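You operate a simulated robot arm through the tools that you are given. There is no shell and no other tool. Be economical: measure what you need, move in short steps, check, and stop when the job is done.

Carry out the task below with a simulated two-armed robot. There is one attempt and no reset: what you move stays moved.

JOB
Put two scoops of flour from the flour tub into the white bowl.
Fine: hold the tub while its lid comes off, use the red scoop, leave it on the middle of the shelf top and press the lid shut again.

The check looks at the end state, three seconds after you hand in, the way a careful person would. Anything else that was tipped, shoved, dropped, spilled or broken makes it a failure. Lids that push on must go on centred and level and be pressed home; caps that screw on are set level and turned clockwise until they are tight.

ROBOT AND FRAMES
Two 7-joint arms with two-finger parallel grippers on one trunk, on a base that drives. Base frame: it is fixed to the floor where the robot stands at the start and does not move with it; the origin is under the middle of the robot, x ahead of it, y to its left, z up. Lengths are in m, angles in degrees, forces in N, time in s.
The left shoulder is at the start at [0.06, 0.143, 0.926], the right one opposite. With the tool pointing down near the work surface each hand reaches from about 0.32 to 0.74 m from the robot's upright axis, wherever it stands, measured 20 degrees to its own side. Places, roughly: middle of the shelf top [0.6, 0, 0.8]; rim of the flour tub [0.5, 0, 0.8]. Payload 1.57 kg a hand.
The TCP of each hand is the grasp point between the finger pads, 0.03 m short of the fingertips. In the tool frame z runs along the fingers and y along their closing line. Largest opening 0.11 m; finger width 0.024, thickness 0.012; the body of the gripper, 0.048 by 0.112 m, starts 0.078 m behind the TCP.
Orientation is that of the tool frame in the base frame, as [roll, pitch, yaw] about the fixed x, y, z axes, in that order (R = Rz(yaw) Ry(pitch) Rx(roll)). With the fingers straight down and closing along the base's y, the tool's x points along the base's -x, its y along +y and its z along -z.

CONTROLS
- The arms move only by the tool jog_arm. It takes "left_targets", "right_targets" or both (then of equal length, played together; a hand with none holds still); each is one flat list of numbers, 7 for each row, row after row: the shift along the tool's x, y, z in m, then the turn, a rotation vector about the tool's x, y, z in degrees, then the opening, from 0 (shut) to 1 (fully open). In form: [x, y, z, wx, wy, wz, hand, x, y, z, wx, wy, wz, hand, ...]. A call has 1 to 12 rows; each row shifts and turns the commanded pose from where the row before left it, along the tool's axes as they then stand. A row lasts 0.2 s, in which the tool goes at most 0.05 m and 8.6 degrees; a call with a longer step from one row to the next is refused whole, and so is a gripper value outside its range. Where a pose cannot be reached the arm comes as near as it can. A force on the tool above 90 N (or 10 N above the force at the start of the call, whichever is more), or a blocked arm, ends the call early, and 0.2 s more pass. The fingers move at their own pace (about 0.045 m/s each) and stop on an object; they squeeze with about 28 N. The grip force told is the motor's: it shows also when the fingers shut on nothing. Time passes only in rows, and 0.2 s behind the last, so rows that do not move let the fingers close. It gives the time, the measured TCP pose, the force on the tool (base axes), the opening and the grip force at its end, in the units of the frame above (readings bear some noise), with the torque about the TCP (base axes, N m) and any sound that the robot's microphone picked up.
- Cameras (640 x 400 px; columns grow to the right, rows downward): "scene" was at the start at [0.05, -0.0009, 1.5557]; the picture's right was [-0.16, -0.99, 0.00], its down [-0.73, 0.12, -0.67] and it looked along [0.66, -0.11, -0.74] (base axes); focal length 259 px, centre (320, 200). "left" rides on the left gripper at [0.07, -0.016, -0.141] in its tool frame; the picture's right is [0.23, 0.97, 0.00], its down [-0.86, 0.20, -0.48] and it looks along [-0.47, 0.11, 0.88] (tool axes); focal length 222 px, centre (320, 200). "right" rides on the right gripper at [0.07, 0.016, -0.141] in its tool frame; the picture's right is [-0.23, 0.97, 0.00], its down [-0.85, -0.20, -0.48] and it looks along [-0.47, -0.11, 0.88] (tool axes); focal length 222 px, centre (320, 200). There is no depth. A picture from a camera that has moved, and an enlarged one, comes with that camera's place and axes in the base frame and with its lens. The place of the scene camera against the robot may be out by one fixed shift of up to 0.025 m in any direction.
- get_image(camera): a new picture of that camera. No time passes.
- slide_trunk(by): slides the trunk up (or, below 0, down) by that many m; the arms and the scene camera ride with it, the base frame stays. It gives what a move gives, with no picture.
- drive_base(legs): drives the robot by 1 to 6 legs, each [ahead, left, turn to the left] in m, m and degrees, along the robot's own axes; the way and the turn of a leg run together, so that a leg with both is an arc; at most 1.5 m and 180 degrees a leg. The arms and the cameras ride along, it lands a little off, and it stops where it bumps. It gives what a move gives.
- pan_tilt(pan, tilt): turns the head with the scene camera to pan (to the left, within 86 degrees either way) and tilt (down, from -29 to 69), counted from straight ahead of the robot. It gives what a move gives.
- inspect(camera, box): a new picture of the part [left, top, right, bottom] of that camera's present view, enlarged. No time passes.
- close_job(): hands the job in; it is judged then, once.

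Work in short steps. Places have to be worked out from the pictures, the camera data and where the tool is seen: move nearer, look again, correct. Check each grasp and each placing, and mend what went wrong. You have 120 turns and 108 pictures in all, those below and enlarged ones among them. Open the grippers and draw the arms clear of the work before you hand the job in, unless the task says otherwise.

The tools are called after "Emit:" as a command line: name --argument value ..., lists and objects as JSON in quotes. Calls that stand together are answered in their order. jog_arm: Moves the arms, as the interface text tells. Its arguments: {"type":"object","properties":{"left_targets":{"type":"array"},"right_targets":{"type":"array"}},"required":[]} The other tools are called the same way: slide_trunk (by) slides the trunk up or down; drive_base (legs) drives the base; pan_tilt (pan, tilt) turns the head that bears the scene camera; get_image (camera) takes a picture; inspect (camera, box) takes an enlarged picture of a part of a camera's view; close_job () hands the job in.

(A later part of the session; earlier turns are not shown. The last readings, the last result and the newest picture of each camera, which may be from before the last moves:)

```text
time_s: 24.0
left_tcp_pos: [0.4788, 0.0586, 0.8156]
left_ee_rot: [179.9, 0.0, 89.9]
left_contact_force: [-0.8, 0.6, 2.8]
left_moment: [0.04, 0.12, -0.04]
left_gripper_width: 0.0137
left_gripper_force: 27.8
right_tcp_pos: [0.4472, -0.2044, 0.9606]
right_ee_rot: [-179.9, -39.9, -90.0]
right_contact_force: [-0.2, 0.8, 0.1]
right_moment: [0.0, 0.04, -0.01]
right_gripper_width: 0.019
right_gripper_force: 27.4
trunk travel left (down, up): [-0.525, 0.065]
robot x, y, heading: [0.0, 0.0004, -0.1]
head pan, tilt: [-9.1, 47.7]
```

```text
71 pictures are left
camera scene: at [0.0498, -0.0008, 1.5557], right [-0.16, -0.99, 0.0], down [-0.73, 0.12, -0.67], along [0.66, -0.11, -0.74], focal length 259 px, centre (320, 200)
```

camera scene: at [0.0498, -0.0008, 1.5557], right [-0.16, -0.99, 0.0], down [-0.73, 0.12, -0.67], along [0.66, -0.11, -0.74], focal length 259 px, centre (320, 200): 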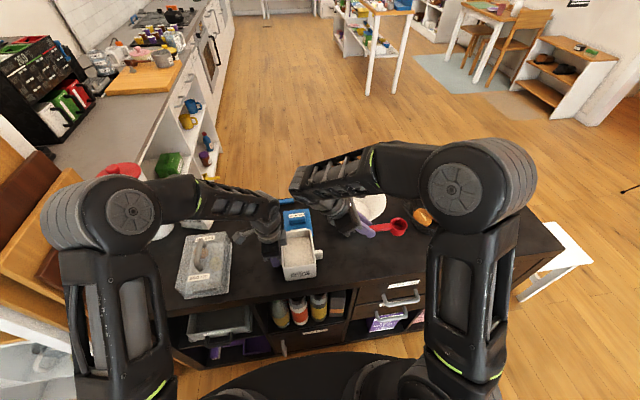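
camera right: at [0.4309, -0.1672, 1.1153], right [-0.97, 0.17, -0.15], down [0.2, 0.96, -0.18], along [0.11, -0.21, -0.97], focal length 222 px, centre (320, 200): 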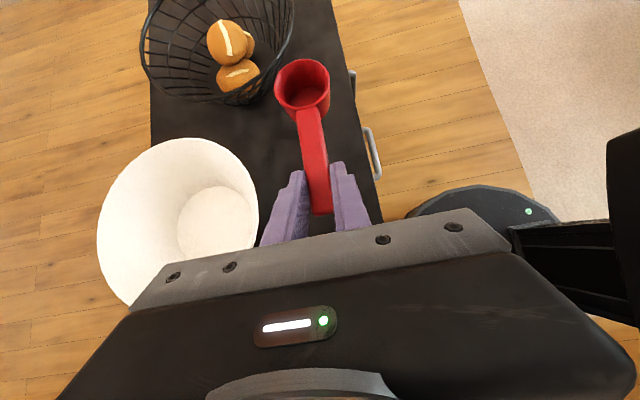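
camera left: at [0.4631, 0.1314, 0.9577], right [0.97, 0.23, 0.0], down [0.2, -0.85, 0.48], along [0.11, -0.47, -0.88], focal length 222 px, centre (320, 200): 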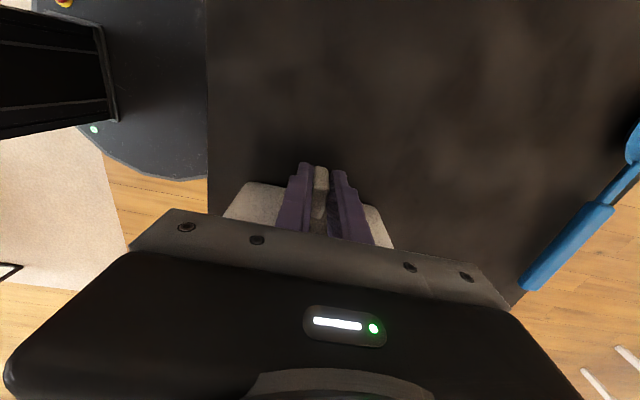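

The scoop is held firmly and level. I yaw the hand about the vertical toward -x in the first half, keeping the tilt.

Emit:
jog_arm --right_targets '[0, 0, 0, -5.511, 0, 6.565, 0, 0, 0, 0, -5.511, 0, 6.565, 0, 0, 0, 0, -5.511, 0, 6.565, 0, 0, 0, 0, -5.511, 0, 6.565, 0, 0, 0, 0, -5.511, 0, 6.565, 0, 0, 0, 0, -5.511, 0, 6.565, 0, 0, 0, 0, -5.511, 0, 6.565, 0, 0, 0, 0, -5.511, 0, 6.565, 0, 0, 0, 0, -5.511, 0, 6.565, 0, 0, 0, 0, -5.511, 0, 6.565, 0]'

Emit:
get_image --camera "scene"

```text
time_s: 26.2
left_tcp_pos: [0.4789, 0.0597, 0.817]
left_ee_rot: [179.9, 0.0, 89.9]
left_contact_force: [0.6, 0.6, 1.5]
left_moment: [0.05, 0.11, -0.03]
left_gripper_width: 0.0138
left_gripper_force: 27.8
right_tcp_pos: [0.447, -0.2048, 0.9597]
right_ee_rot: [-179.9, -39.9, -121.4]
right_contact_force: [-0.1, 0.5, -0.8]
right_moment: [0.05, -0.02, 0.02]
right_gripper_width: 0.019
right_gripper_force: 27.7
right hand out of reach, approached as far as the arm can: row 4, 5, 6, 7, 8, 9, 10
trunk travel left (down, up): [-0.525, 0.065]
robot x, y, heading: [0.0005, -0.0019, -0.3]
head pan, tilt: [-9.1, 47.7]
```

```text
70 pictures are left
camera scene: at [0.05, -0.0008, 1.5557], right [-0.16, -0.99, 0.0], down [-0.73, 0.12, -0.67], along [0.66, -0.11, -0.74], focal length 259 px, centre (320, 200)
```

scene: 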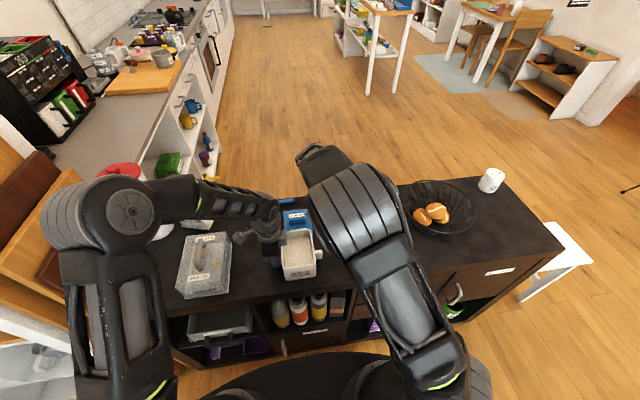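

f=-x with this tilt is out of reach, so I turn back and try the other way, toward f=+x. I first find out where the commanded pose stands.

Emit:
jog_arm --right_targets '[0, 0, 0, 5.511, 0, -6.565, 0, 0, 0, 0, 5.511, 0, -6.565, 0, 0, 0, 0, 5.511, 0, -6.565, 0]'

```text
time_s: 27.0
left_tcp_pos: [0.4775, 0.0617, 0.8169]
left_ee_rot: [179.9, -0.1, 90.0]
left_contact_force: [-1.4, -0.6, 1.6]
left_moment: [0.17, -0.06, 0.06]
left_gripper_width: 0.0135
left_gripper_force: 27.9
right_tcp_pos: [0.4463, -0.2038, 0.9591]
right_ee_rot: [-180.0, -40.0, -95.6]
right_contact_force: [-0.3, 0.6, -1.0]
right_moment: [0.05, 0.01, -0.01]
right_gripper_width: 0.0187
right_gripper_force: 28.1
trunk travel left (down, up): [-0.525, 0.065]
robot x, y, heading: [-0.0011, 0.0021, -0.1]
head pan, tilt: [-9.1, 47.7]
```

The command tracks the real pose. I now rotate the other way, toward f=+x.

Emit:
jog_arm --right_targets '[0, 0, 0, 5.511, 0, -6.565, 0, 0, 0, 0, 5.511, 0, -6.565, 0, 0, 0, 0, 5.511, 0, -6.565, 0, 0, 0, 0, 5.511, 0, -6.565, 0, 0, 0, 0, 5.511, 0, -6.565, 0, 0, 0, 0, 5.511, 0, -6.565, 0, 0, 0, 0, 5.511, 0, -6.565, 0, 0, 0, 0, 5.511, 0, -6.565, 0, 0, 0, 0, 5.511, 0, -6.565, 0, 0, 0, 0, 5.511, 0, -6.565, 0, 0, 0, 0, 5.511, 0, -6.565, 0]'

Emit:
get_image --camera "scene"

```text
time_s: 29.4
left_tcp_pos: [0.4782, 0.0604, 0.815]
left_ee_rot: [179.9, 0.0, 90.1]
left_contact_force: [-1.4, 0.2, 0.8]
left_moment: [0.19, -0.01, 0.03]
left_gripper_width: 0.0136
left_gripper_force: 27.9
right_tcp_pos: [0.4592, -0.2033, 0.9642]
right_ee_rot: [-180.0, -39.9, -1.2]
right_contact_force: [-0.6, -0.1, -0.8]
right_moment: [0.01, 0.07, 0.01]
right_gripper_width: 0.0191
right_gripper_force: 28.3
right hand out of reach, approached as far as the arm can: row 10, 11
trunk travel left (down, up): [-0.525, 0.065]
robot x, y, heading: [-0.001, -0.0022, 0.1]
head pan, tilt: [-9.1, 47.7]
```

```text
69 pictures are left
camera scene: at [0.0499, -0.0009, 1.5557], right [-0.16, -0.99, 0.0], down [-0.73, 0.12, -0.67], along [0.66, -0.11, -0.74], focal length 259 px, centre (320, 200)
```

scene: 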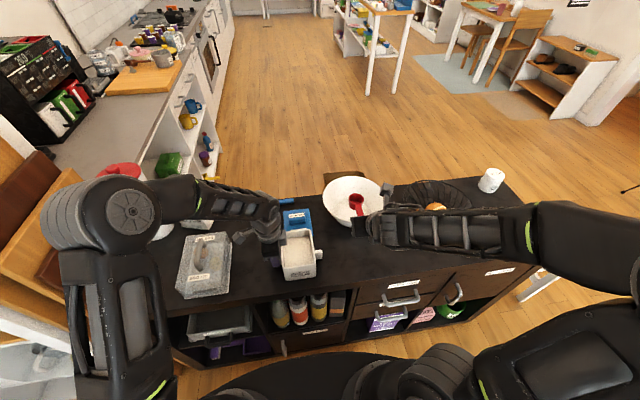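

f=+x is nearly reachable here but sits at the near limit. The lid is off, so I release the ear and lift the left hand clear. Then I'll back the base up a little for comfortable reach.

Emit:
jog_arm --left_targets '[0, 0, 0, 0, 0, 0, 0.4, 0, 0, 0, 0, 0, 0, 0.7, 0, 0, 0, 0, 0, 0, 0.7, 0, 0, -0.045, 0, 0, 0, 0.7, 0, 0, -0.045, 0, 0, 0, 0.7, 0, 0, -0.045, 0, 0, 0, 0.7, 0, 0, -0.045, 0, 0, 0, 0.7, 0.045, 0, 0, 0, 0, 0, 0.7, 0.045, 0, 0, 0, 0, 0, 0.7, 0.045, 0, 0, 0, 0, 0, 0.7]'

Emit:
get_image --camera "scene"

Emit:
inspect --camera "left" --box '[120, 100, 440, 300]'

```text
time_s: 31.6
left_tcp_pos: [0.4765, 0.199, 0.9941]
left_ee_rot: [-180.0, 0.1, 89.9]
left_contact_force: [-0.1, -0.1, 0.0]
left_moment: [-0.02, -0.03, 0.0]
left_gripper_width: 0.0771
left_gripper_force: 0.0
right_tcp_pos: [0.4588, -0.2046, 0.9631]
right_ee_rot: [180.0, -39.9, -1.4]
right_contact_force: [-0.8, 1.0, -0.3]
right_moment: [0.04, 0.06, -0.03]
right_gripper_width: 0.0189
right_gripper_force: 27.9
trunk travel left (down, up): [-0.525, 0.065]
robot x, y, heading: [0.0026, -0.0005, 0.1]
head pan, tilt: [-9.1, 47.7]
```

```text
68 pictures are left
camera scene: at [0.0499, 0.0, 1.5557], right [-0.16, -0.99, 0.0], down [-0.73, 0.12, -0.67], along [0.66, -0.11, -0.74], focal length 259 px, centre (320, 200)
```

scene: 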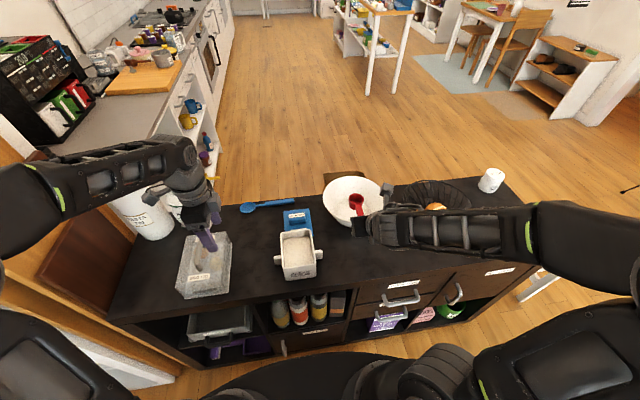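

```text
2.00 times, centred on (280, 200) of left
camera zoom: at [0.462, 0.2691, 1.1354], right [0.97, 0.23, 0.0], down [0.2, -0.85, 0.48], along [0.11, -0.47, -0.88], focal length 444 px, centre (400, 200)
```

zoom: 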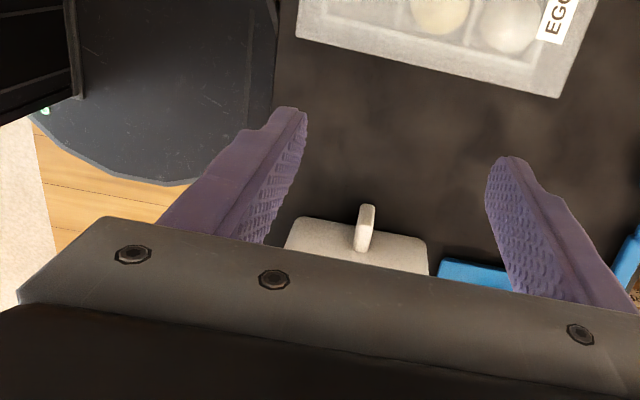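

The tub stands undisturbed. I back the base up 0.12 m.

Emit:
drive_base --legs '[[-0.12, 0, 0]]'

Emit:
get_image --camera "scene"

```text
time_s: 32.8
left_tcp_pos: [0.3585, 0.1957, 0.9938]
left_ee_rot: [180.0, 0.1, 89.8]
left_contact_force: [-0.6, -0.6, 0.2]
left_moment: [0.0, -0.02, 0.01]
left_gripper_width: 0.0769
left_gripper_force: 0.0
right_tcp_pos: [0.3404, -0.2044, 0.9641]
right_ee_rot: [180.0, -40.1, -1.6]
right_contact_force: [-1.7, 0.2, -0.6]
right_moment: [0.0, 0.01, 0.0]
right_gripper_width: 0.019
right_gripper_force: 27.8
trunk travel left (down, up): [-0.525, 0.065]
robot x, y, heading: [-0.1185, -0.0013, -0.3]
head pan, tilt: [-9.1, 47.7]
```

```text
66 pictures are left
camera scene: at [-0.0708, -0.0008, 1.5557], right [-0.16, -0.99, 0.0], down [-0.73, 0.12, -0.67], along [0.67, -0.11, -0.74], focal length 259 px, centre (320, 200)
```

scene: 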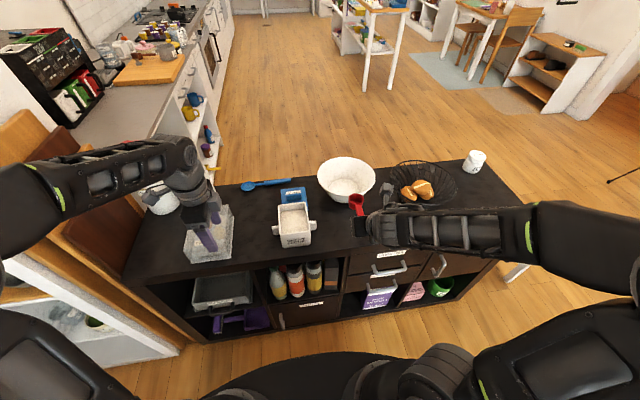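

Now I look closely at the tub interior and the scoop.

Emit:
inspect --camera "scene" --box '[260, 150, 420, 250]'

Emit:
get_image --camera "right"

```text
4.00 times, centred on (340, 200) of scene
camera zoom: at [-0.0708, -0.0008, 1.5557], right [-0.16, -0.99, 0.0], down [-0.73, 0.12, -0.67], along [0.67, -0.11, -0.74], focal length 1036 px, centre (240, 200)
```

zoom: 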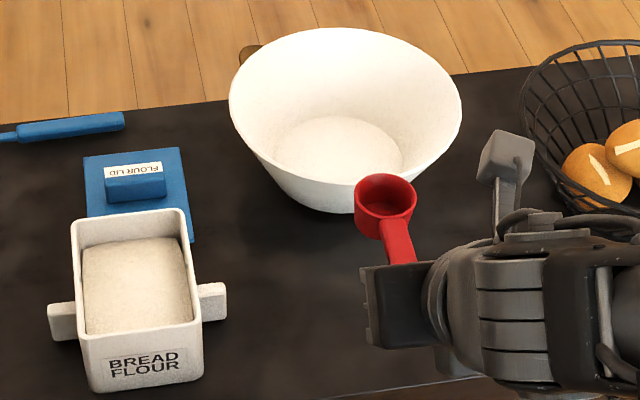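

```text
64 pictures are left
camera right: at [0.3016, -0.2201, 1.1187], right [-0.2, -0.97, -0.15], down [-0.96, 0.23, -0.18], along [0.21, 0.1, -0.97], focal length 222 px, centre (320, 200)
```

right: 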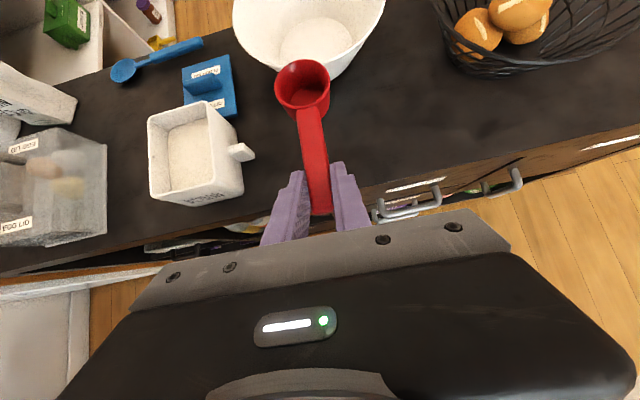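

The flour surface sits about 2 cm below the rim (z≈0.832, rim ≈0.853). I pitch the scoop 40° nose-down, raise it, and bring it over the tub.

Emit:
jog_arm --right_targets '[0, 0, 0, 0, -8, 0, 0, 0, 0, 0, 0, -8, 0, 0, 0, 0, 0, 0, -8, 0, 0, 0, 0, 0, 0, -8, 0, 0, 0, 0, 0, 0, -8, 0, 0, 0, 0, -0.045, 0, 0, 0, 0, 0.0124, -0.0386, 0, 0, 0, 0, 0, 0.0124, -0.0386, 0, 0, 0, 0, 0, 0.0124, -0.0386, 0, 0, 0, 0, 0, 0.0124, -0.0386, 0, 0, 0, 0, 0, 0.0124, -0.0386, 0, 0, 0, 0, 0]'

Emit:
inspect --camera "scene" --box '[240, 150, 400, 250]'

Emit:
get_image --camera "right"

```text
time_s: 35.2
left_tcp_pos: [0.3602, 0.1969, 0.994]
left_ee_rot: [179.9, 0.0, 89.9]
left_contact_force: [-0.4, -0.5, -0.7]
left_moment: [0.01, 0.0, 0.03]
left_gripper_width: 0.077
left_gripper_force: 0.0
right_tcp_pos: [0.4075, -0.0142, 1.0075]
right_ee_rot: [-180.0, 0.2, -1.6]
right_contact_force: [-0.2, 0.2, -0.8]
right_moment: [0.0, 0.04, -0.01]
right_gripper_width: 0.0188
right_gripper_force: 27.6
trunk travel left (down, up): [-0.525, 0.065]
robot x, y, heading: [-0.1173, 0.0016, -0.1]
head pan, tilt: [-9.1, 47.7]
```

```text
4.00 times, centred on (320, 200) of scene
camera zoom: at [-0.068, 0.0002, 1.5556], right [-0.16, -0.99, 0.0], down [-0.73, 0.12, -0.67], along [0.66, -0.11, -0.74], focal length 1036 px, centre (320, 200)
```

zoom: 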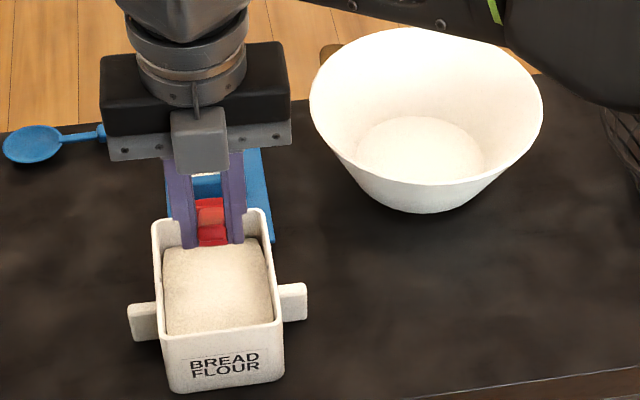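

```text
62 pictures are left
camera right: at [0.4769, -0.0315, 1.1501], right [-0.25, -0.97, 0.0], down [-0.85, 0.22, 0.48], along [-0.46, 0.12, -0.88], focal length 222 px, centre (320, 200)
```

right: 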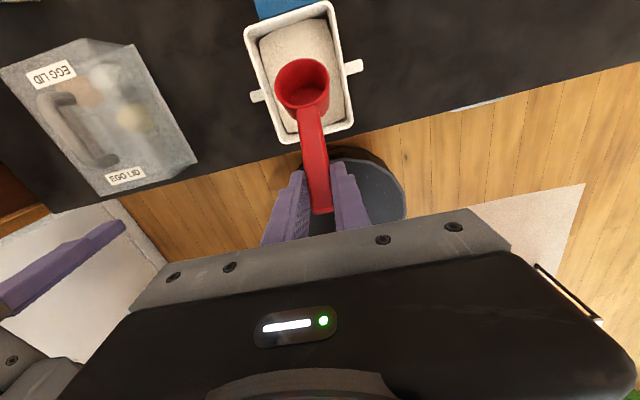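

The cup is centred over the opening (x≈0.477, y≈-0.016). I lower it into the flour slowly.

Emit:
jog_arm --right_targets '[0, 0, 0.035, 0, 0, 0, 0, 0, 0, 0.035, 0, 0, 0, 0, 0, 0, 0.01, 0, 0, 0, 0, 0, 0, 0.01, 0, 0, 0, 0, 0, 0, 0.01, 0, 0, 0, 0, 0, 0, 0.01, 0, 0, 0, 0, 0, 0, 0.008, 0, 0, 0, 0]'

Emit:
inspect --camera "right" --box '[200, 0, 440, 200]'

Emit:
inspect --camera "scene" --box '[260, 180, 340, 250]'

```text
time_s: 36.8
left_tcp_pos: [0.3602, 0.1965, 0.9943]
left_ee_rot: [179.9, -0.1, 89.8]
left_contact_force: [0.6, -0.9, 0.0]
left_moment: [0.02, 0.01, 0.02]
left_gripper_width: 0.0767
left_gripper_force: 0.2
right_tcp_pos: [0.4074, -0.0129, 0.8909]
right_ee_rot: [-179.9, 0.2, -1.6]
right_contact_force: [-0.2, -0.1, -0.5]
right_moment: [-0.04, 0.05, -0.01]
right_gripper_width: 0.019
right_gripper_force: 28.0
trunk travel left (down, up): [-0.525, 0.065]
robot x, y, heading: [-0.1184, -0.0007, -0.1]
head pan, tilt: [-9.1, 47.7]
```

```text
2.00 times, centred on (320, 100) of right
camera zoom: at [0.4766, -0.0311, 1.0327], right [-0.25, -0.97, 0.0], down [-0.85, 0.22, 0.48], along [-0.46, 0.12, -0.88], focal length 444 px, centre (320, 400)
```

zoom: 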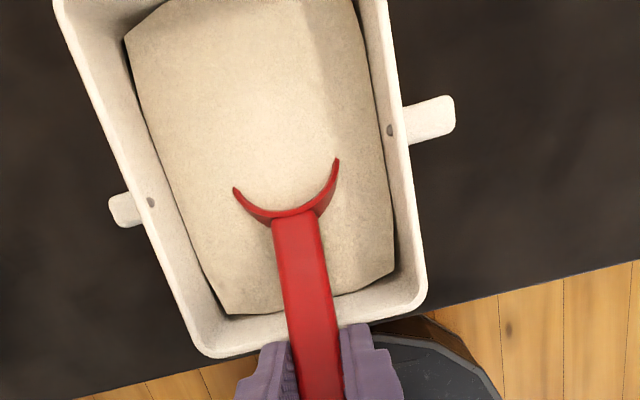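

```text
5.71 times, centred on (300, 215) of scene
camera zoom: at [-0.0686, -0.0008, 1.5557], right [-0.16, -0.99, 0.0], down [-0.73, 0.12, -0.67], along [0.66, -0.11, -0.74], focal length 1480 px, centre (434, 114)
```

zoom: 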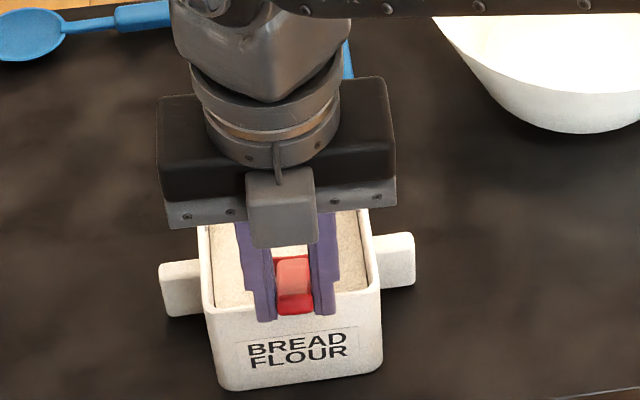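

No resistance: the cup is in the flour. I push forward 18 mm, level partly, then lift while levelling fully.

Emit:
jog_arm --right_targets '[0.009, 0, 0, 0, 0, 0, 0, 0.009, 0, 0, 0, 0, 0, 0, 0, 0, 0, 0, 7.5, 0, 0, 0, 0, 0, 0, 7.5, 0, 0, 0.0065, 0, -0.0241, 0, 0, 0, 0, 0.0065, 0, -0.0241, 0, 0, 0, 0, 0.005, 0, -0.019, 0, 8.33, 0, 0, 0.0078, 0, -0.0184, 0, 8.33, 0, 0, 0.0104, 0, -0.0171, 0, 8.34, 0, 0, 0, 0, 0, 0, 0, 0, 0]'

Emit:
inspect --camera "right" --box '[160, 0, 440, 220]'

Emit:
inspect --camera "scene" --box '[240, 150, 400, 250]'

```text
time_s: 39.0
left_tcp_pos: [0.3603, 0.1965, 0.9946]
left_ee_rot: [180.0, -0.1, 89.9]
left_contact_force: [-0.5, 0.0, -0.2]
left_moment: [-0.05, -0.02, 0.01]
left_gripper_width: 0.0772
left_gripper_force: 0.0
right_tcp_pos: [0.4254, -0.0138, 0.9999]
right_ee_rot: [-180.0, -39.9, -1.6]
right_contact_force: [0.5, 0.0, -0.7]
right_moment: [-0.02, 0.06, -0.03]
right_gripper_width: 0.0189
right_gripper_force: 27.8
trunk travel left (down, up): [-0.525, 0.065]
robot x, y, heading: [-0.1193, 0.001, -0.3]
head pan, tilt: [-9.1, 47.7]
```

```text
1.82 times, centred on (300, 110) of right
camera zoom: at [0.3873, -0.0291, 1.1541], right [-0.2, -0.97, -0.15], down [-0.96, 0.23, -0.18], along [0.21, 0.1, -0.97], focal length 404 px, centre (356, 364)
```

zoom: 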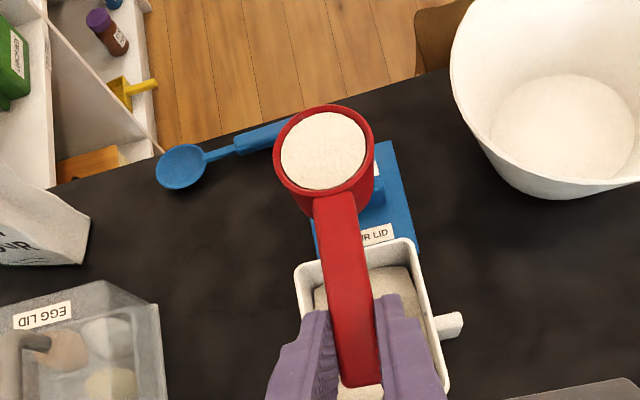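

```text
4.00 times, centred on (320, 200) of scene
camera zoom: at [-0.0684, -0.0008, 1.5556], right [-0.16, -0.99, 0.0], down [-0.73, 0.12, -0.67], along [0.66, -0.11, -0.74], focal length 1036 px, centre (320, 200)
```

zoom: 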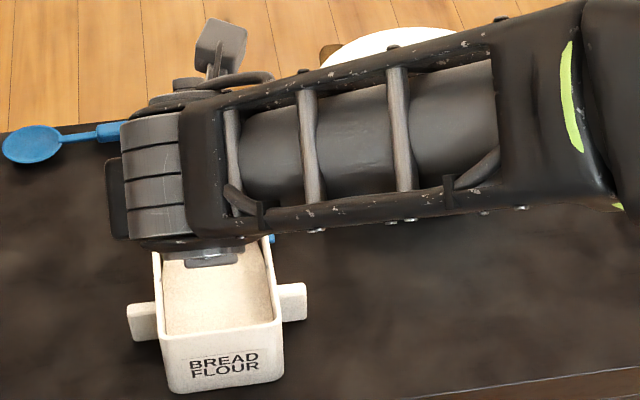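

The scoop is full. The bowl is centred near [0.638, -0.233] with rim radius ≈0.107 and rim z≈0.88. I carry the scoop level until the cup is above the bowl.

Emit:
jog_arm --right_targets '[0.0147, 0.0347, 0.0123, 0, 0, 0, 0, 0.0147, 0.0347, 0.0123, 0, 0, 0, 0, 0.0147, 0.0347, 0.0123, 0, 0, 0, 0, 0.0147, 0.0347, 0.0123, 0, 0, 0, 0, 0.0147, 0.0347, 0.0123, 0, 0, 0, 0, 0.0147, 0.0347, 0.0123, 0, 0, 0, 0, 0, 0, 0, 0, 0, 0, 0]'

Emit:
get_image --camera "right"

Emit:
get_image --camera "scene"

```text
time_s: 40.6
left_tcp_pos: [0.3591, 0.1977, 0.9942]
left_ee_rot: [179.9, 0.0, 89.9]
left_contact_force: [-1.0, 0.6, -1.0]
left_moment: [0.0, -0.01, -0.03]
left_gripper_width: 0.0771
left_gripper_force: 0.0
right_tcp_pos: [0.5342, -0.2251, 0.9998]
right_ee_rot: [180.0, -40.0, -1.5]
right_contact_force: [-0.1, 0.0, -0.5]
right_moment: [0.01, 0.09, 0.01]
right_gripper_width: 0.0192
right_gripper_force: 27.8
trunk travel left (down, up): [-0.525, 0.065]
robot x, y, heading: [-0.1168, 0.0007, -0.1]
head pan, tilt: [-9.1, 47.7]
```

```text
57 pictures are left
camera right: at [0.4962, -0.2412, 1.1546], right [-0.2, -0.97, -0.15], down [-0.96, 0.23, -0.18], along [0.21, 0.1, -0.97], focal length 222 px, centre (320, 200)
```

right: 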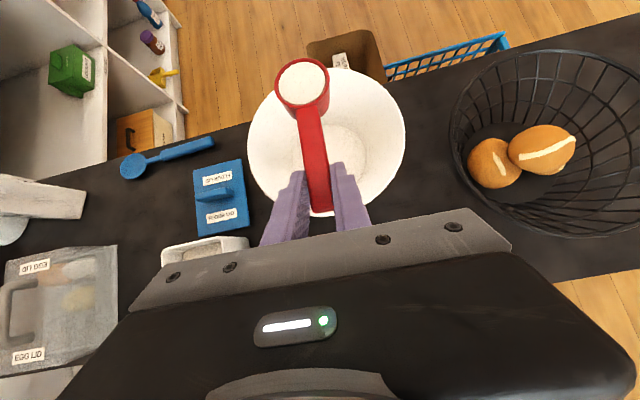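

```text
56 pictures are left
camera scene: at [-0.0689, -0.0004, 1.5557], right [-0.16, -0.99, 0.0], down [-0.73, 0.12, -0.67], along [0.66, -0.11, -0.74], focal length 259 px, centre (320, 200)
```

scene: 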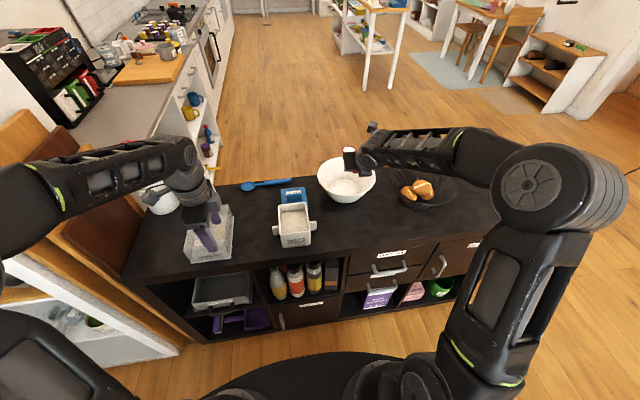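

The cup is right over the bowl centre. I roll the scoop about its handle axis, hand swinging to the right, first about 60°.

Emit:
jog_arm --right_targets '[-0.0096, 0, 0.0115, 0, 0, 0, 0, 0, 0, 0, 6.51, 0, 5.47, 0, 0, 0, 0, 6.51, 0, 5.47, 0, 0, 0, 0, 6.51, 0, 5.47, 0, 0, 0, 0, 6.51, 0, 5.47, 0, 0, 0, 0, 6.51, 0, 5.47, 0, 0, 0, 0, 6.51, 0, 5.47, 0, 0, 0, 0, 6.51, 0, 5.47, 0]'

Emit:
get_image --camera "right"

Emit:
get_image --camera "scene"

```text
time_s: 42.4
left_tcp_pos: [0.36, 0.197, 0.9941]
left_ee_rot: [-180.0, 0.0, 89.8]
left_contact_force: [-0.8, -0.4, 0.2]
left_moment: [0.03, 0.0, 0.01]
left_gripper_width: 0.077
left_gripper_force: 0.1
right_tcp_pos: [0.5359, -0.2257, 0.9851]
right_ee_rot: [-114.2, -18.9, -37.6]
right_contact_force: [-0.4, -0.1, -1.2]
right_moment: [-0.03, 0.05, 0.01]
right_gripper_width: 0.0191
right_gripper_force: 28.1
trunk travel left (down, up): [-0.525, 0.065]
robot x, y, heading: [-0.115, 0.0011, -0.0]
head pan, tilt: [-9.1, 47.7]
```

```text
55 pictures are left
camera right: at [0.4937, -0.3658, 1.0502], right [-0.19, -0.36, -0.91], down [-0.95, 0.29, 0.08], along [0.23, 0.89, -0.4], focal length 222 px, centre (320, 200)
```

right: 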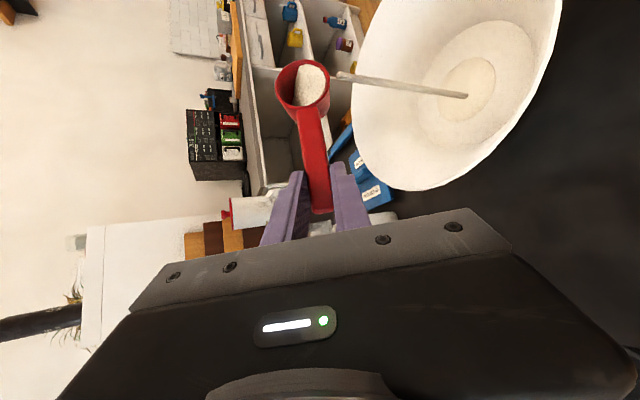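

```text
54 pictures are left
camera scene: at [-0.0686, -0.0015, 1.5557], right [-0.16, -0.99, 0.0], down [-0.73, 0.12, -0.67], along [0.66, -0.11, -0.74], focal length 259 px, centre (320, 200)
```

scene: 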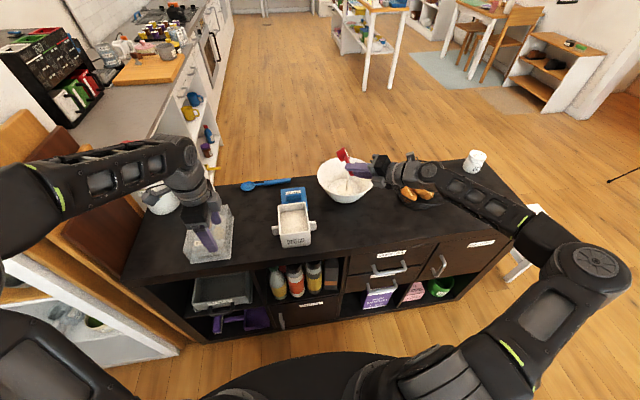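

Flour is streaming into the bowl. Before rolling further, I check the forearm's clearance to the bread basket.

Emit:
inspect --camera "scene" --box '[310, 130, 500, 240]'

```text
3.37 times, centred on (405, 185) of scene
camera zoom: at [-0.0686, -0.0015, 1.5557], right [-0.16, -0.99, 0.0], down [-0.73, 0.12, -0.67], along [0.66, -0.11, -0.74], focal length 872 px, centre (34, 250)
```

zoom: 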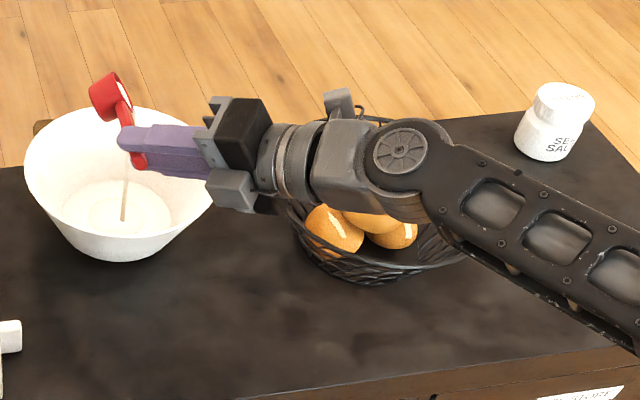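

The wrist is about 10 cm above the basket. I roll 17° more and hold for the flour to run out.

Emit:
jog_arm --right_targets '[0, 0, 0, 6.51, 0, 5.47, 0, 0, 0, 0, 6.51, 0, 5.47, 0, 0, 0, 0, 0, 0, 0, 0, 0, 0, 0, 0, 0, 0, 0, 0, 0, 0, 0, 0, 0, 0, 0, 0, 0, 0, 0, 0, 0]'

Emit:
inspect --camera "right" --box '[220, 0, 600, 220]'

Emit:
inspect --camera "scene" --box '[310, 130, 500, 240]'

```text
time_s: 43.8
left_tcp_pos: [0.3595, 0.197, 0.9946]
left_ee_rot: [-179.9, 0.0, 89.9]
left_contact_force: [-0.1, 0.6, 1.1]
left_moment: [0.01, 0.04, 0.02]
left_gripper_width: 0.0772
left_gripper_force: 0.1
right_tcp_pos: [0.5368, -0.2246, 0.9858]
right_ee_rot: [-100.4, -8.5, -40.8]
right_contact_force: [-0.5, -0.3, -0.6]
right_moment: [-0.05, 0.04, 0.02]
right_gripper_width: 0.0192
right_gripper_force: 28.0
trunk travel left (down, up): [-0.525, 0.065]
robot x, y, heading: [-0.1179, 0.0004, -0.2]
head pan, tilt: [-9.1, 47.7]
```

```text
1.68 times, centred on (410, 110) of right
camera zoom: at [0.4934, -0.3774, 1.0063], right [-0.18, -0.08, -0.98], down [-0.96, 0.25, 0.15], along [0.23, 0.96, -0.12], focal length 374 px, centre (168, 352)
```

zoom: 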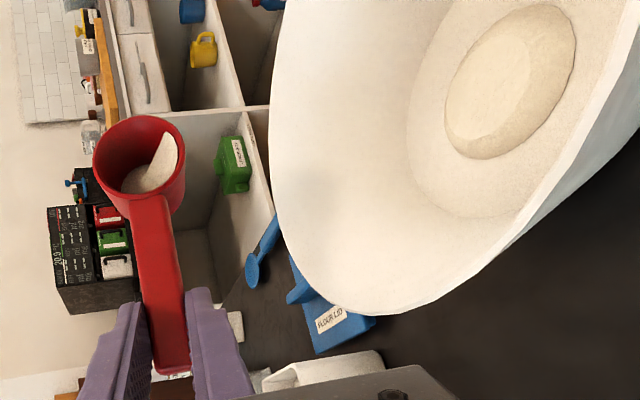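

```text
3.37 times, centred on (405, 185) of scene
camera zoom: at [-0.0687, -0.0009, 1.5557], right [-0.16, -0.99, 0.0], down [-0.73, 0.12, -0.67], along [0.66, -0.11, -0.74], focal length 872 px, centre (34, 250)
```

zoom: 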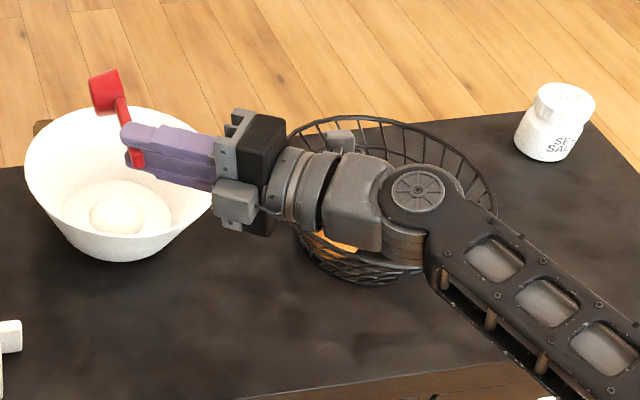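

Most of it has poured, with a little left in the cup. I raise 4 cm for clearance, roll 26° more and hold.

Emit:
jog_arm --right_targets '[0.0058, -0.039, -0.0069, 0, 0, 0, 0, 0, 0, 0, 6.51, 0, 5.47, 0, 0, 0, 0, 6.51, 0, 5.47, 0, 0, 0, 0, 6.51, 0, 5.47, 0, 0, 0, 0, 6.51, 0, 5.47, 0, 0, 0, 0, 0, 0, 0, 0, 0, 0, 0, 0, 0, 0, 0, 0, 0, 0, 0, 0, 0, 0]'

Emit:
inspect --camera "right" --box '[220, 0, 600, 220]'

Emit:
inspect --camera "scene" --box '[310, 130, 500, 240]'

```text
time_s: 45.6
left_tcp_pos: [0.3597, 0.1971, 0.9937]
left_ee_rot: [179.9, -0.1, 89.9]
left_contact_force: [-0.5, -0.2, 0.3]
left_moment: [-0.01, 0.0, 0.02]
left_gripper_width: 0.0769
left_gripper_force: 0.1
right_tcp_pos: [0.5356, -0.225, 1.0258]
right_ee_rot: [-74.0, 13.2, -39.7]
right_contact_force: [-0.1, 0.0, 0.6]
right_moment: [-0.04, 0.05, 0.01]
right_gripper_width: 0.019
right_gripper_force: 27.4
trunk travel left (down, up): [-0.525, 0.065]
robot x, y, heading: [-0.1173, 0.0012, 0.0]
head pan, tilt: [-9.1, 47.7]
```

```text
1.68 times, centred on (410, 110) of right
camera zoom: at [0.4943, -0.3619, 0.9576], right [-0.16, 0.48, -0.86], down [-0.96, 0.13, 0.25], along [0.23, 0.87, 0.44], focal length 374 px, centre (168, 352)
```

zoom: 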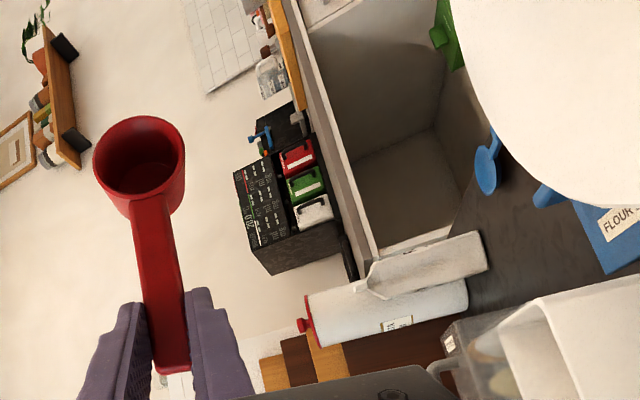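

```text
3.37 times, centred on (405, 185) of scene
camera zoom: at [-0.0688, -0.0009, 1.5557], right [-0.16, -0.99, 0.0], down [-0.73, 0.12, -0.67], along [0.66, -0.11, -0.74], focal length 872 px, centre (34, 250)
```

zoom: 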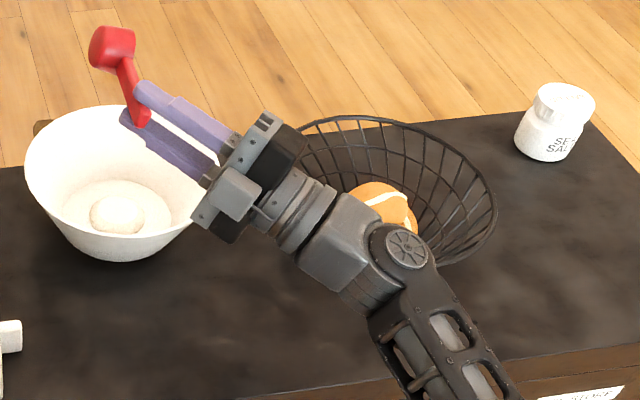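

The cup is empty and the mound is in the bowl. I roll the scoop back upright.

Emit:
jog_arm --right_targets '[0, 0, 0, -6.51, 0, -5.47, 0, 0, 0, 0, -6.51, 0, -5.47, 0, 0, 0, 0, -6.51, 0, -5.47, 0, 0, 0, 0, -6.51, 0, -5.47, 0, 0, 0, 0, -6.51, 0, -5.47, 0, 0, 0, 0, -6.51, 0, -5.47, 0, 0, 0, 0, -6.51, 0, -5.47, 0, 0, 0, 0, -6.51, 0, -5.47, 0, 0, 0, 0, -6.51, 0, -5.47, 0, 0, 0, 0, -6.51, 0, -5.47, 0, 0, 0, 0, -6.51, 0, -5.47, 0, 0, 0, 0, -6.51, 0, -5.47, 0]'

```text
time_s: 48.2
left_tcp_pos: [0.3595, 0.1966, 0.9942]
left_ee_rot: [179.9, 0.0, 89.8]
left_contact_force: [-0.1, 0.7, 0.4]
left_moment: [0.0, 0.01, 0.01]
left_gripper_width: 0.0772
left_gripper_force: 0.0
right_tcp_pos: [0.5345, -0.2244, 1.0243]
right_ee_rot: [-169.1, -39.4, -8.6]
right_contact_force: [-0.1, 0.2, 0.4]
right_moment: [-0.03, 0.04, 0.0]
right_gripper_width: 0.0192
right_gripper_force: 27.8
trunk travel left (down, up): [-0.525, 0.065]
robot x, y, heading: [-0.1196, -0.001, 0.1]
head pan, tilt: [-9.1, 47.7]
```

One more roll row brings it level. Then I go back over the tub and pitch 40° nose-down.

Emit:
jog_arm --right_targets '[0, 0, 0, -6.51, 0, -5.47, 0, -0.0162, -0.035, -0.0136, 0, 0, 0, 0, -0.0162, -0.035, -0.0136, 0, 0, 0, 0, -0.0162, -0.035, -0.0136, 0, 0, 0, 0, -0.0162, -0.035, -0.0136, 0, 0, 0, 0, -0.0162, -0.035, -0.0136, 0, 0, 0, 0, -0.0162, -0.035, -0.0136, 0, 0, 0, 0, 0, 0, 0, 0, -8, 0, 0, 0, 0, 0, 0, -8, 0, 0, 0, 0, 0, 0, -8, 0, 0, 0, 0, 0, 0, -8, 0, 0, 0, 0, 0, 0, -8, 0, 0]'

Emit:
inspect --camera "right" --box '[200, 0, 440, 200]'

Emit:
inspect --camera "scene" --box '[240, 150, 400, 250]'

```text
time_s: 50.8
left_tcp_pos: [0.3599, 0.1967, 0.9934]
left_ee_rot: [-179.9, 0.0, 89.9]
left_contact_force: [-0.3, -0.2, 0.6]
left_moment: [-0.01, 0.0, 0.0]
left_gripper_width: 0.0771
left_gripper_force: 0.1
right_tcp_pos: [0.4154, -0.0115, 1.0259]
right_ee_rot: [-179.8, 0.3, -1.5]
right_contact_force: [-0.3, -0.1, -0.2]
right_moment: [-0.03, 0.02, 0.04]
right_gripper_width: 0.019
right_gripper_force: 28.2
trunk travel left (down, up): [-0.525, 0.065]
robot x, y, heading: [-0.118, 0.0019, 0.0]
head pan, tilt: [-9.1, 47.7]
```

```text
2.00 times, centred on (320, 100) of right
camera zoom: at [0.485, -0.0303, 1.1672], right [-0.25, -0.97, 0.0], down [-0.85, 0.22, 0.48], along [-0.47, 0.12, -0.88], focal length 444 px, centre (320, 400)
```

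zoom: 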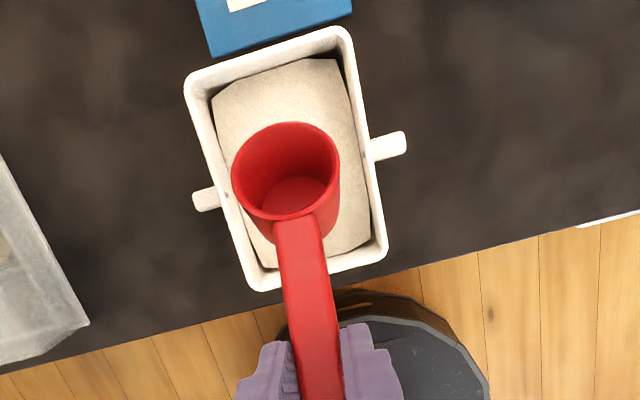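

```text
4.00 times, centred on (320, 200) of scene
camera zoom: at [-0.0679, -0.0007, 1.5556], right [-0.16, -0.99, 0.0], down [-0.73, 0.12, -0.67], along [0.66, -0.11, -0.74], focal length 1036 px, centre (320, 200)
```

zoom: 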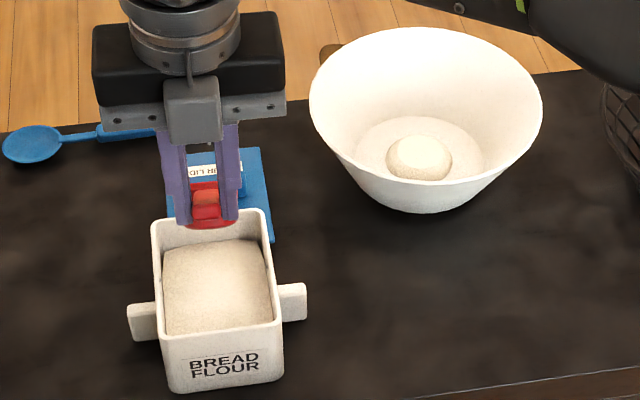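

Same approach for scoop two: I lower into the flour.

Emit:
jog_arm --right_targets '[-0.008, 0.002, 0.04, 0, 0, 0, 0, 0, 0, 0.04, 0, 0, 0, 0, 0, 0, 0.0115, 0, 0, 0, 0, 0, 0, 0.0115, 0, 0, 0, 0, 0, 0, 0.0115, 0, 0, 0, 0, 0, 0, 0.0115, 0, 0, 0, 0, 0, 0, 0.0115, 0, 0, 0, 0]'

Emit:
inspect --camera "right" --box '[200, 0, 440, 200]'

```text
time_s: 52.4
left_tcp_pos: [0.3599, 0.1968, 0.9959]
left_ee_rot: [179.9, 0.0, 89.9]
left_contact_force: [0.3, -0.6, -0.8]
left_moment: [0.02, 0.01, 0.01]
left_gripper_width: 0.0771
left_gripper_force: 0.1
right_tcp_pos: [0.406, -0.0116, 0.8892]
right_ee_rot: [180.0, -0.1, -1.6]
right_contact_force: [3.2, -0.4, 5.5]
right_moment: [-0.08, -0.1, 0.03]
right_gripper_width: 0.019
right_gripper_force: 28.0
trunk travel left (down, up): [-0.525, 0.065]
robot x, y, heading: [-0.12, -0.0022, -0.2]
head pan, tilt: [-9.1, 47.7]
```

```text
2.00 times, centred on (320, 100) of right
camera zoom: at [0.4754, -0.0304, 1.0322], right [-0.25, -0.97, 0.0], down [-0.85, 0.22, 0.48], along [-0.46, 0.12, -0.88], focal length 444 px, centre (320, 400)
```

zoom: 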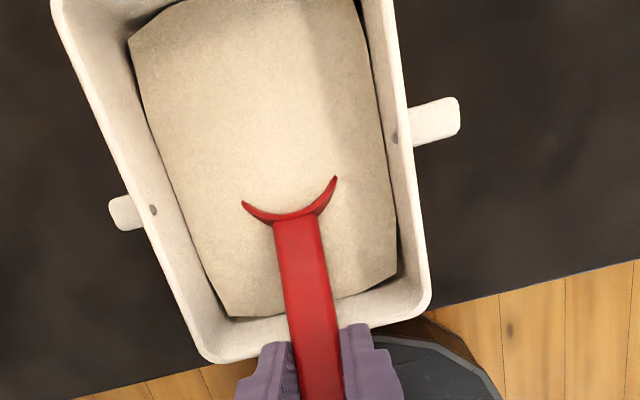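

A light 5 N contact: the cup tip just reaches the tub floor. I rise 3 mm, sweep forward, level and lift as before.

Emit:
jog_arm --right_targets '[0, 0, -0.003, 0, 0, 0, 0, 0.009, 0, 0, 0, 0, 0, 0, 0.009, 0, 0, 0, 0, 0, 0, 0, 0, 0, 0, 7.5, 0, 0, 0, 0, 0, 0, 7.5, 0, 0, 0.0065, 0, -0.0241, 0, 0, 0, 0, 0.0065, 0, -0.0241, 0, 0, 0, 0, 0.005, 0, -0.019, 0, 8.33, 0, 0, 0.0078, 0, -0.0184, 0, 8.33, 0, 0, 0.0104, 0, -0.0171, 0, 8.34, 0, 0, 0, 0, 0, 0, 0, 0, 0]'

Emit:
inspect --camera "right" --box '[160, 0, 440, 220]'

Emit:
inspect --camera "scene" --box '[240, 150, 400, 250]'

```text
time_s: 54.8
left_tcp_pos: [0.3584, 0.1971, 0.9941]
left_ee_rot: [180.0, 0.0, 89.9]
left_contact_force: [0.7, -0.2, 0.2]
left_moment: [0.01, 0.02, 0.04]
left_gripper_width: 0.0772
left_gripper_force: 0.0
right_tcp_pos: [0.4234, -0.013, 1.001]
right_ee_rot: [-179.8, -40.0, -1.6]
right_contact_force: [0.1, 0.5, -1.0]
right_moment: [0.02, 0.06, 0.01]
right_gripper_width: 0.0191
right_gripper_force: 27.6
trunk travel left (down, up): [-0.525, 0.065]
robot x, y, heading: [-0.1191, 0.003, -0.1]
head pan, tilt: [-9.1, 47.7]
```

```text
1.82 times, centred on (300, 110) of right
camera zoom: at [0.3856, -0.0286, 1.1551], right [-0.2, -0.97, -0.15], down [-0.96, 0.23, -0.18], along [0.21, 0.1, -0.97], focal length 404 px, centre (356, 364)
```

zoom: 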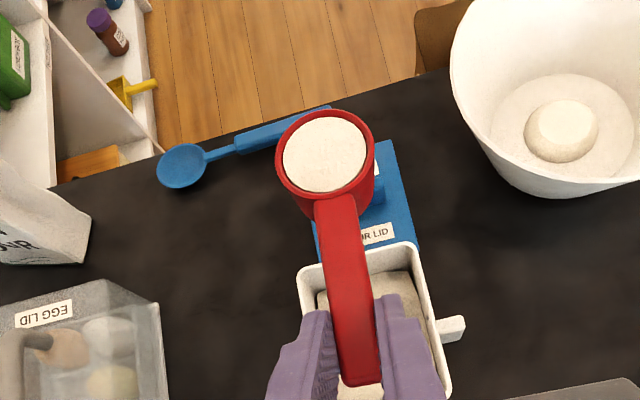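

```text
4.00 times, centred on (320, 200) of scene
camera zoom: at [-0.0684, -0.0008, 1.5556], right [-0.16, -0.99, 0.0], down [-0.73, 0.12, -0.67], along [0.66, -0.11, -0.74], focal length 1036 px, centre (320, 200)
```

zoom: 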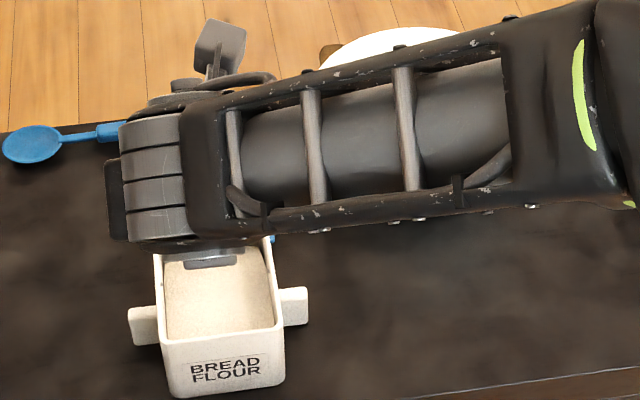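

Scoop two is full. I carry it level over the bowl.

Emit:
jog_arm --right_targets '[0.0147, 0.0347, 0.0123, 0, 0, 0, 0, 0.0147, 0.0347, 0.0123, 0, 0, 0, 0, 0.0147, 0.0347, 0.0123, 0, 0, 0, 0, 0.0147, 0.0347, 0.0123, 0, 0, 0, 0, 0.0147, 0.0347, 0.0123, 0, 0, 0, 0, 0.0147, 0.0347, 0.0123, 0, 0, 0, 0, 0, 0, 0, 0, 0, 0, 0, -0.0064, 0, 0.0077, 0, 0, 0, 0]'

Emit:
get_image --camera "right"

```text
time_s: 56.6
left_tcp_pos: [0.3607, 0.1973, 0.9943]
left_ee_rot: [-180.0, -0.1, 89.9]
left_contact_force: [-1.0, 0.2, 1.0]
left_moment: [-0.03, -0.03, -0.05]
left_gripper_width: 0.0771
left_gripper_force: 0.1
right_tcp_pos: [0.532, -0.2259, 0.9902]
right_ee_rot: [-179.9, -39.8, -1.6]
right_contact_force: [0.1, 0.6, -0.2]
right_moment: [0.02, 0.1, 0.02]
right_gripper_width: 0.019
right_gripper_force: 27.7
trunk travel left (down, up): [-0.525, 0.065]
robot x, y, heading: [-0.1205, -0.0026, 0.0]
head pan, tilt: [-9.1, 47.7]
```

```text
43 pictures are left
camera right: at [0.4944, -0.242, 1.145], right [-0.2, -0.97, -0.15], down [-0.96, 0.23, -0.18], along [0.21, 0.1, -0.97], focal length 222 px, centre (320, 200)
```

right: 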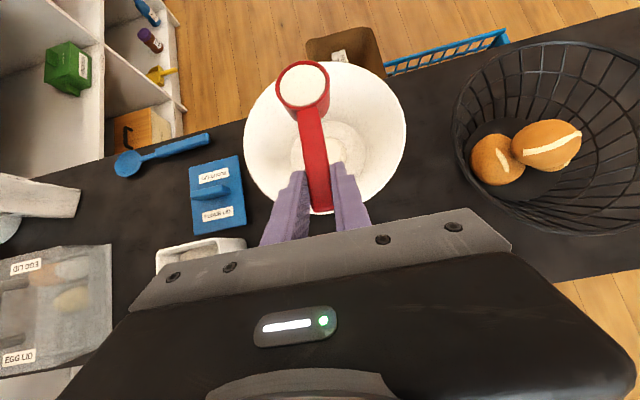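

The cup is over the bowl at the same place as before. I pour with the same roll, 77° first with a hold.

Emit:
jog_arm --right_targets '[0, 0, 0, 6.51, 0, 5.47, 0, 0, 0, 0, 6.51, 0, 5.47, 0, 0, 0, 0, 6.51, 0, 5.47, 0, 0, 0, 0, 6.51, 0, 5.47, 0, 0, 0, 0, 6.51, 0, 5.47, 0, 0, 0, 0, 6.51, 0, 5.47, 0, 0, 0, 0, 6.51, 0, 5.47, 0, 0, 0, 0, 6.51, 0, 5.47, 0, 0, 0, 0, 6.51, 0, 5.47, 0, 0, 0, 0, 0, 0, 0, 0, 0, 0, 0, 0, 0, 0, 0, 0, 0, 0, 0, 0, 0, 0]'

Emit:
jog_arm --right_targets '[0.0058, -0.039, -0.0069, 0, 0, 0, 0, 0, 0, 0, 6.51, 0, 5.47, 0, 0, 0, 0, 6.51, 0, 5.47, 0, 0, 0, 0, 6.51, 0, 5.47, 0, 0, 0, 0, 6.51, 0, 5.47, 0, 0, 0, 0, 0, 0, 0, 0, 0, 0, 0, 0, 0, 0, 0, 0, 0, 0, 0, 0, 0, 0]'

Emit:
inspect --camera "right" --box '[220, 0, 600, 220]'

Emit:
inspect --camera "scene" --box '[310, 130, 500, 240]'

```text
time_s: 59.2
left_tcp_pos: [0.3599, 0.1974, 0.9945]
left_ee_rot: [179.9, 0.0, 89.9]
left_contact_force: [-0.2, -0.3, 0.6]
left_moment: [-0.02, -0.01, 0.01]
left_gripper_width: 0.0771
left_gripper_force: 0.0
right_tcp_pos: [0.5336, -0.2265, 0.99]
right_ee_rot: [-100.3, -8.6, -40.7]
right_contact_force: [0.9, 1.4, -0.9]
right_moment: [-0.06, 0.11, -0.01]
right_gripper_width: 0.0189
right_gripper_force: 28.3
trunk travel left (down, up): [-0.525, 0.065]
robot x, y, heading: [-0.1182, -0.0015, -0.1]
head pan, tilt: [-9.1, 47.7]
```

```text
time_s: 61.0
left_tcp_pos: [0.3602, 0.1968, 0.9951]
left_ee_rot: [179.9, 0.0, 89.9]
left_contact_force: [0.3, 0.4, -0.6]
left_moment: [-0.01, 0.05, -0.01]
left_gripper_width: 0.077
left_gripper_force: 0.0
right_tcp_pos: [0.5325, -0.2247, 1.0296]
right_ee_rot: [-74.0, 13.2, -39.8]
right_contact_force: [0.1, 0.0, -0.8]
right_moment: [-0.02, 0.04, 0.01]
right_gripper_width: 0.0189
right_gripper_force: 28.6
trunk travel left (down, up): [-0.525, 0.065]
robot x, y, heading: [-0.1161, 0.0013, -0.1]
head pan, tilt: [-9.1, 47.7]
```

```text
1.68 times, centred on (410, 110) of right
camera zoom: at [0.4912, -0.3612, 0.9622], right [-0.16, 0.48, -0.86], down [-0.96, 0.13, 0.25], along [0.23, 0.87, 0.44], focal length 374 px, centre (168, 352)
```

zoom: 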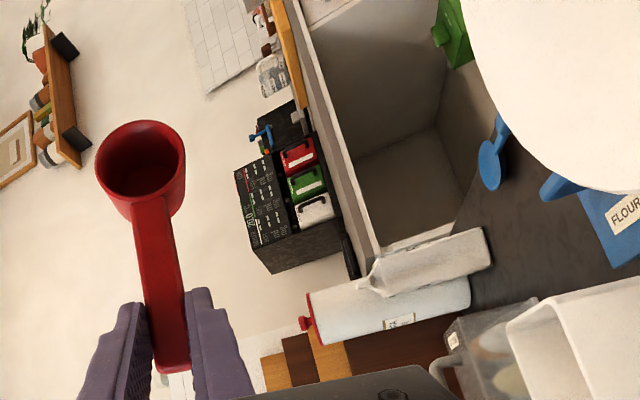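

```text
3.37 times, centred on (405, 185) of scene
camera zoom: at [-0.0688, -0.0009, 1.5557], right [-0.16, -0.99, 0.0], down [-0.73, 0.12, -0.67], along [0.66, -0.11, -0.74], focal length 872 px, centre (34, 250)
```

zoom: 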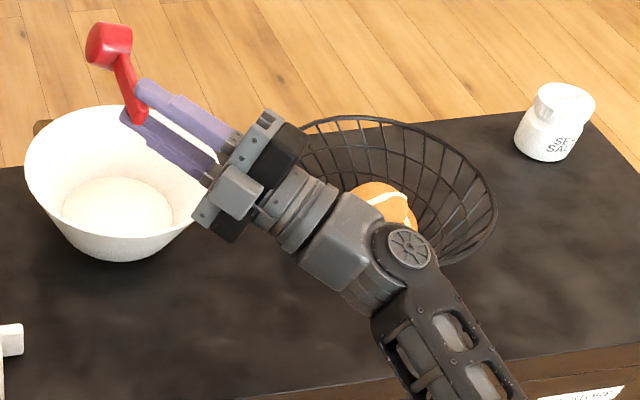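

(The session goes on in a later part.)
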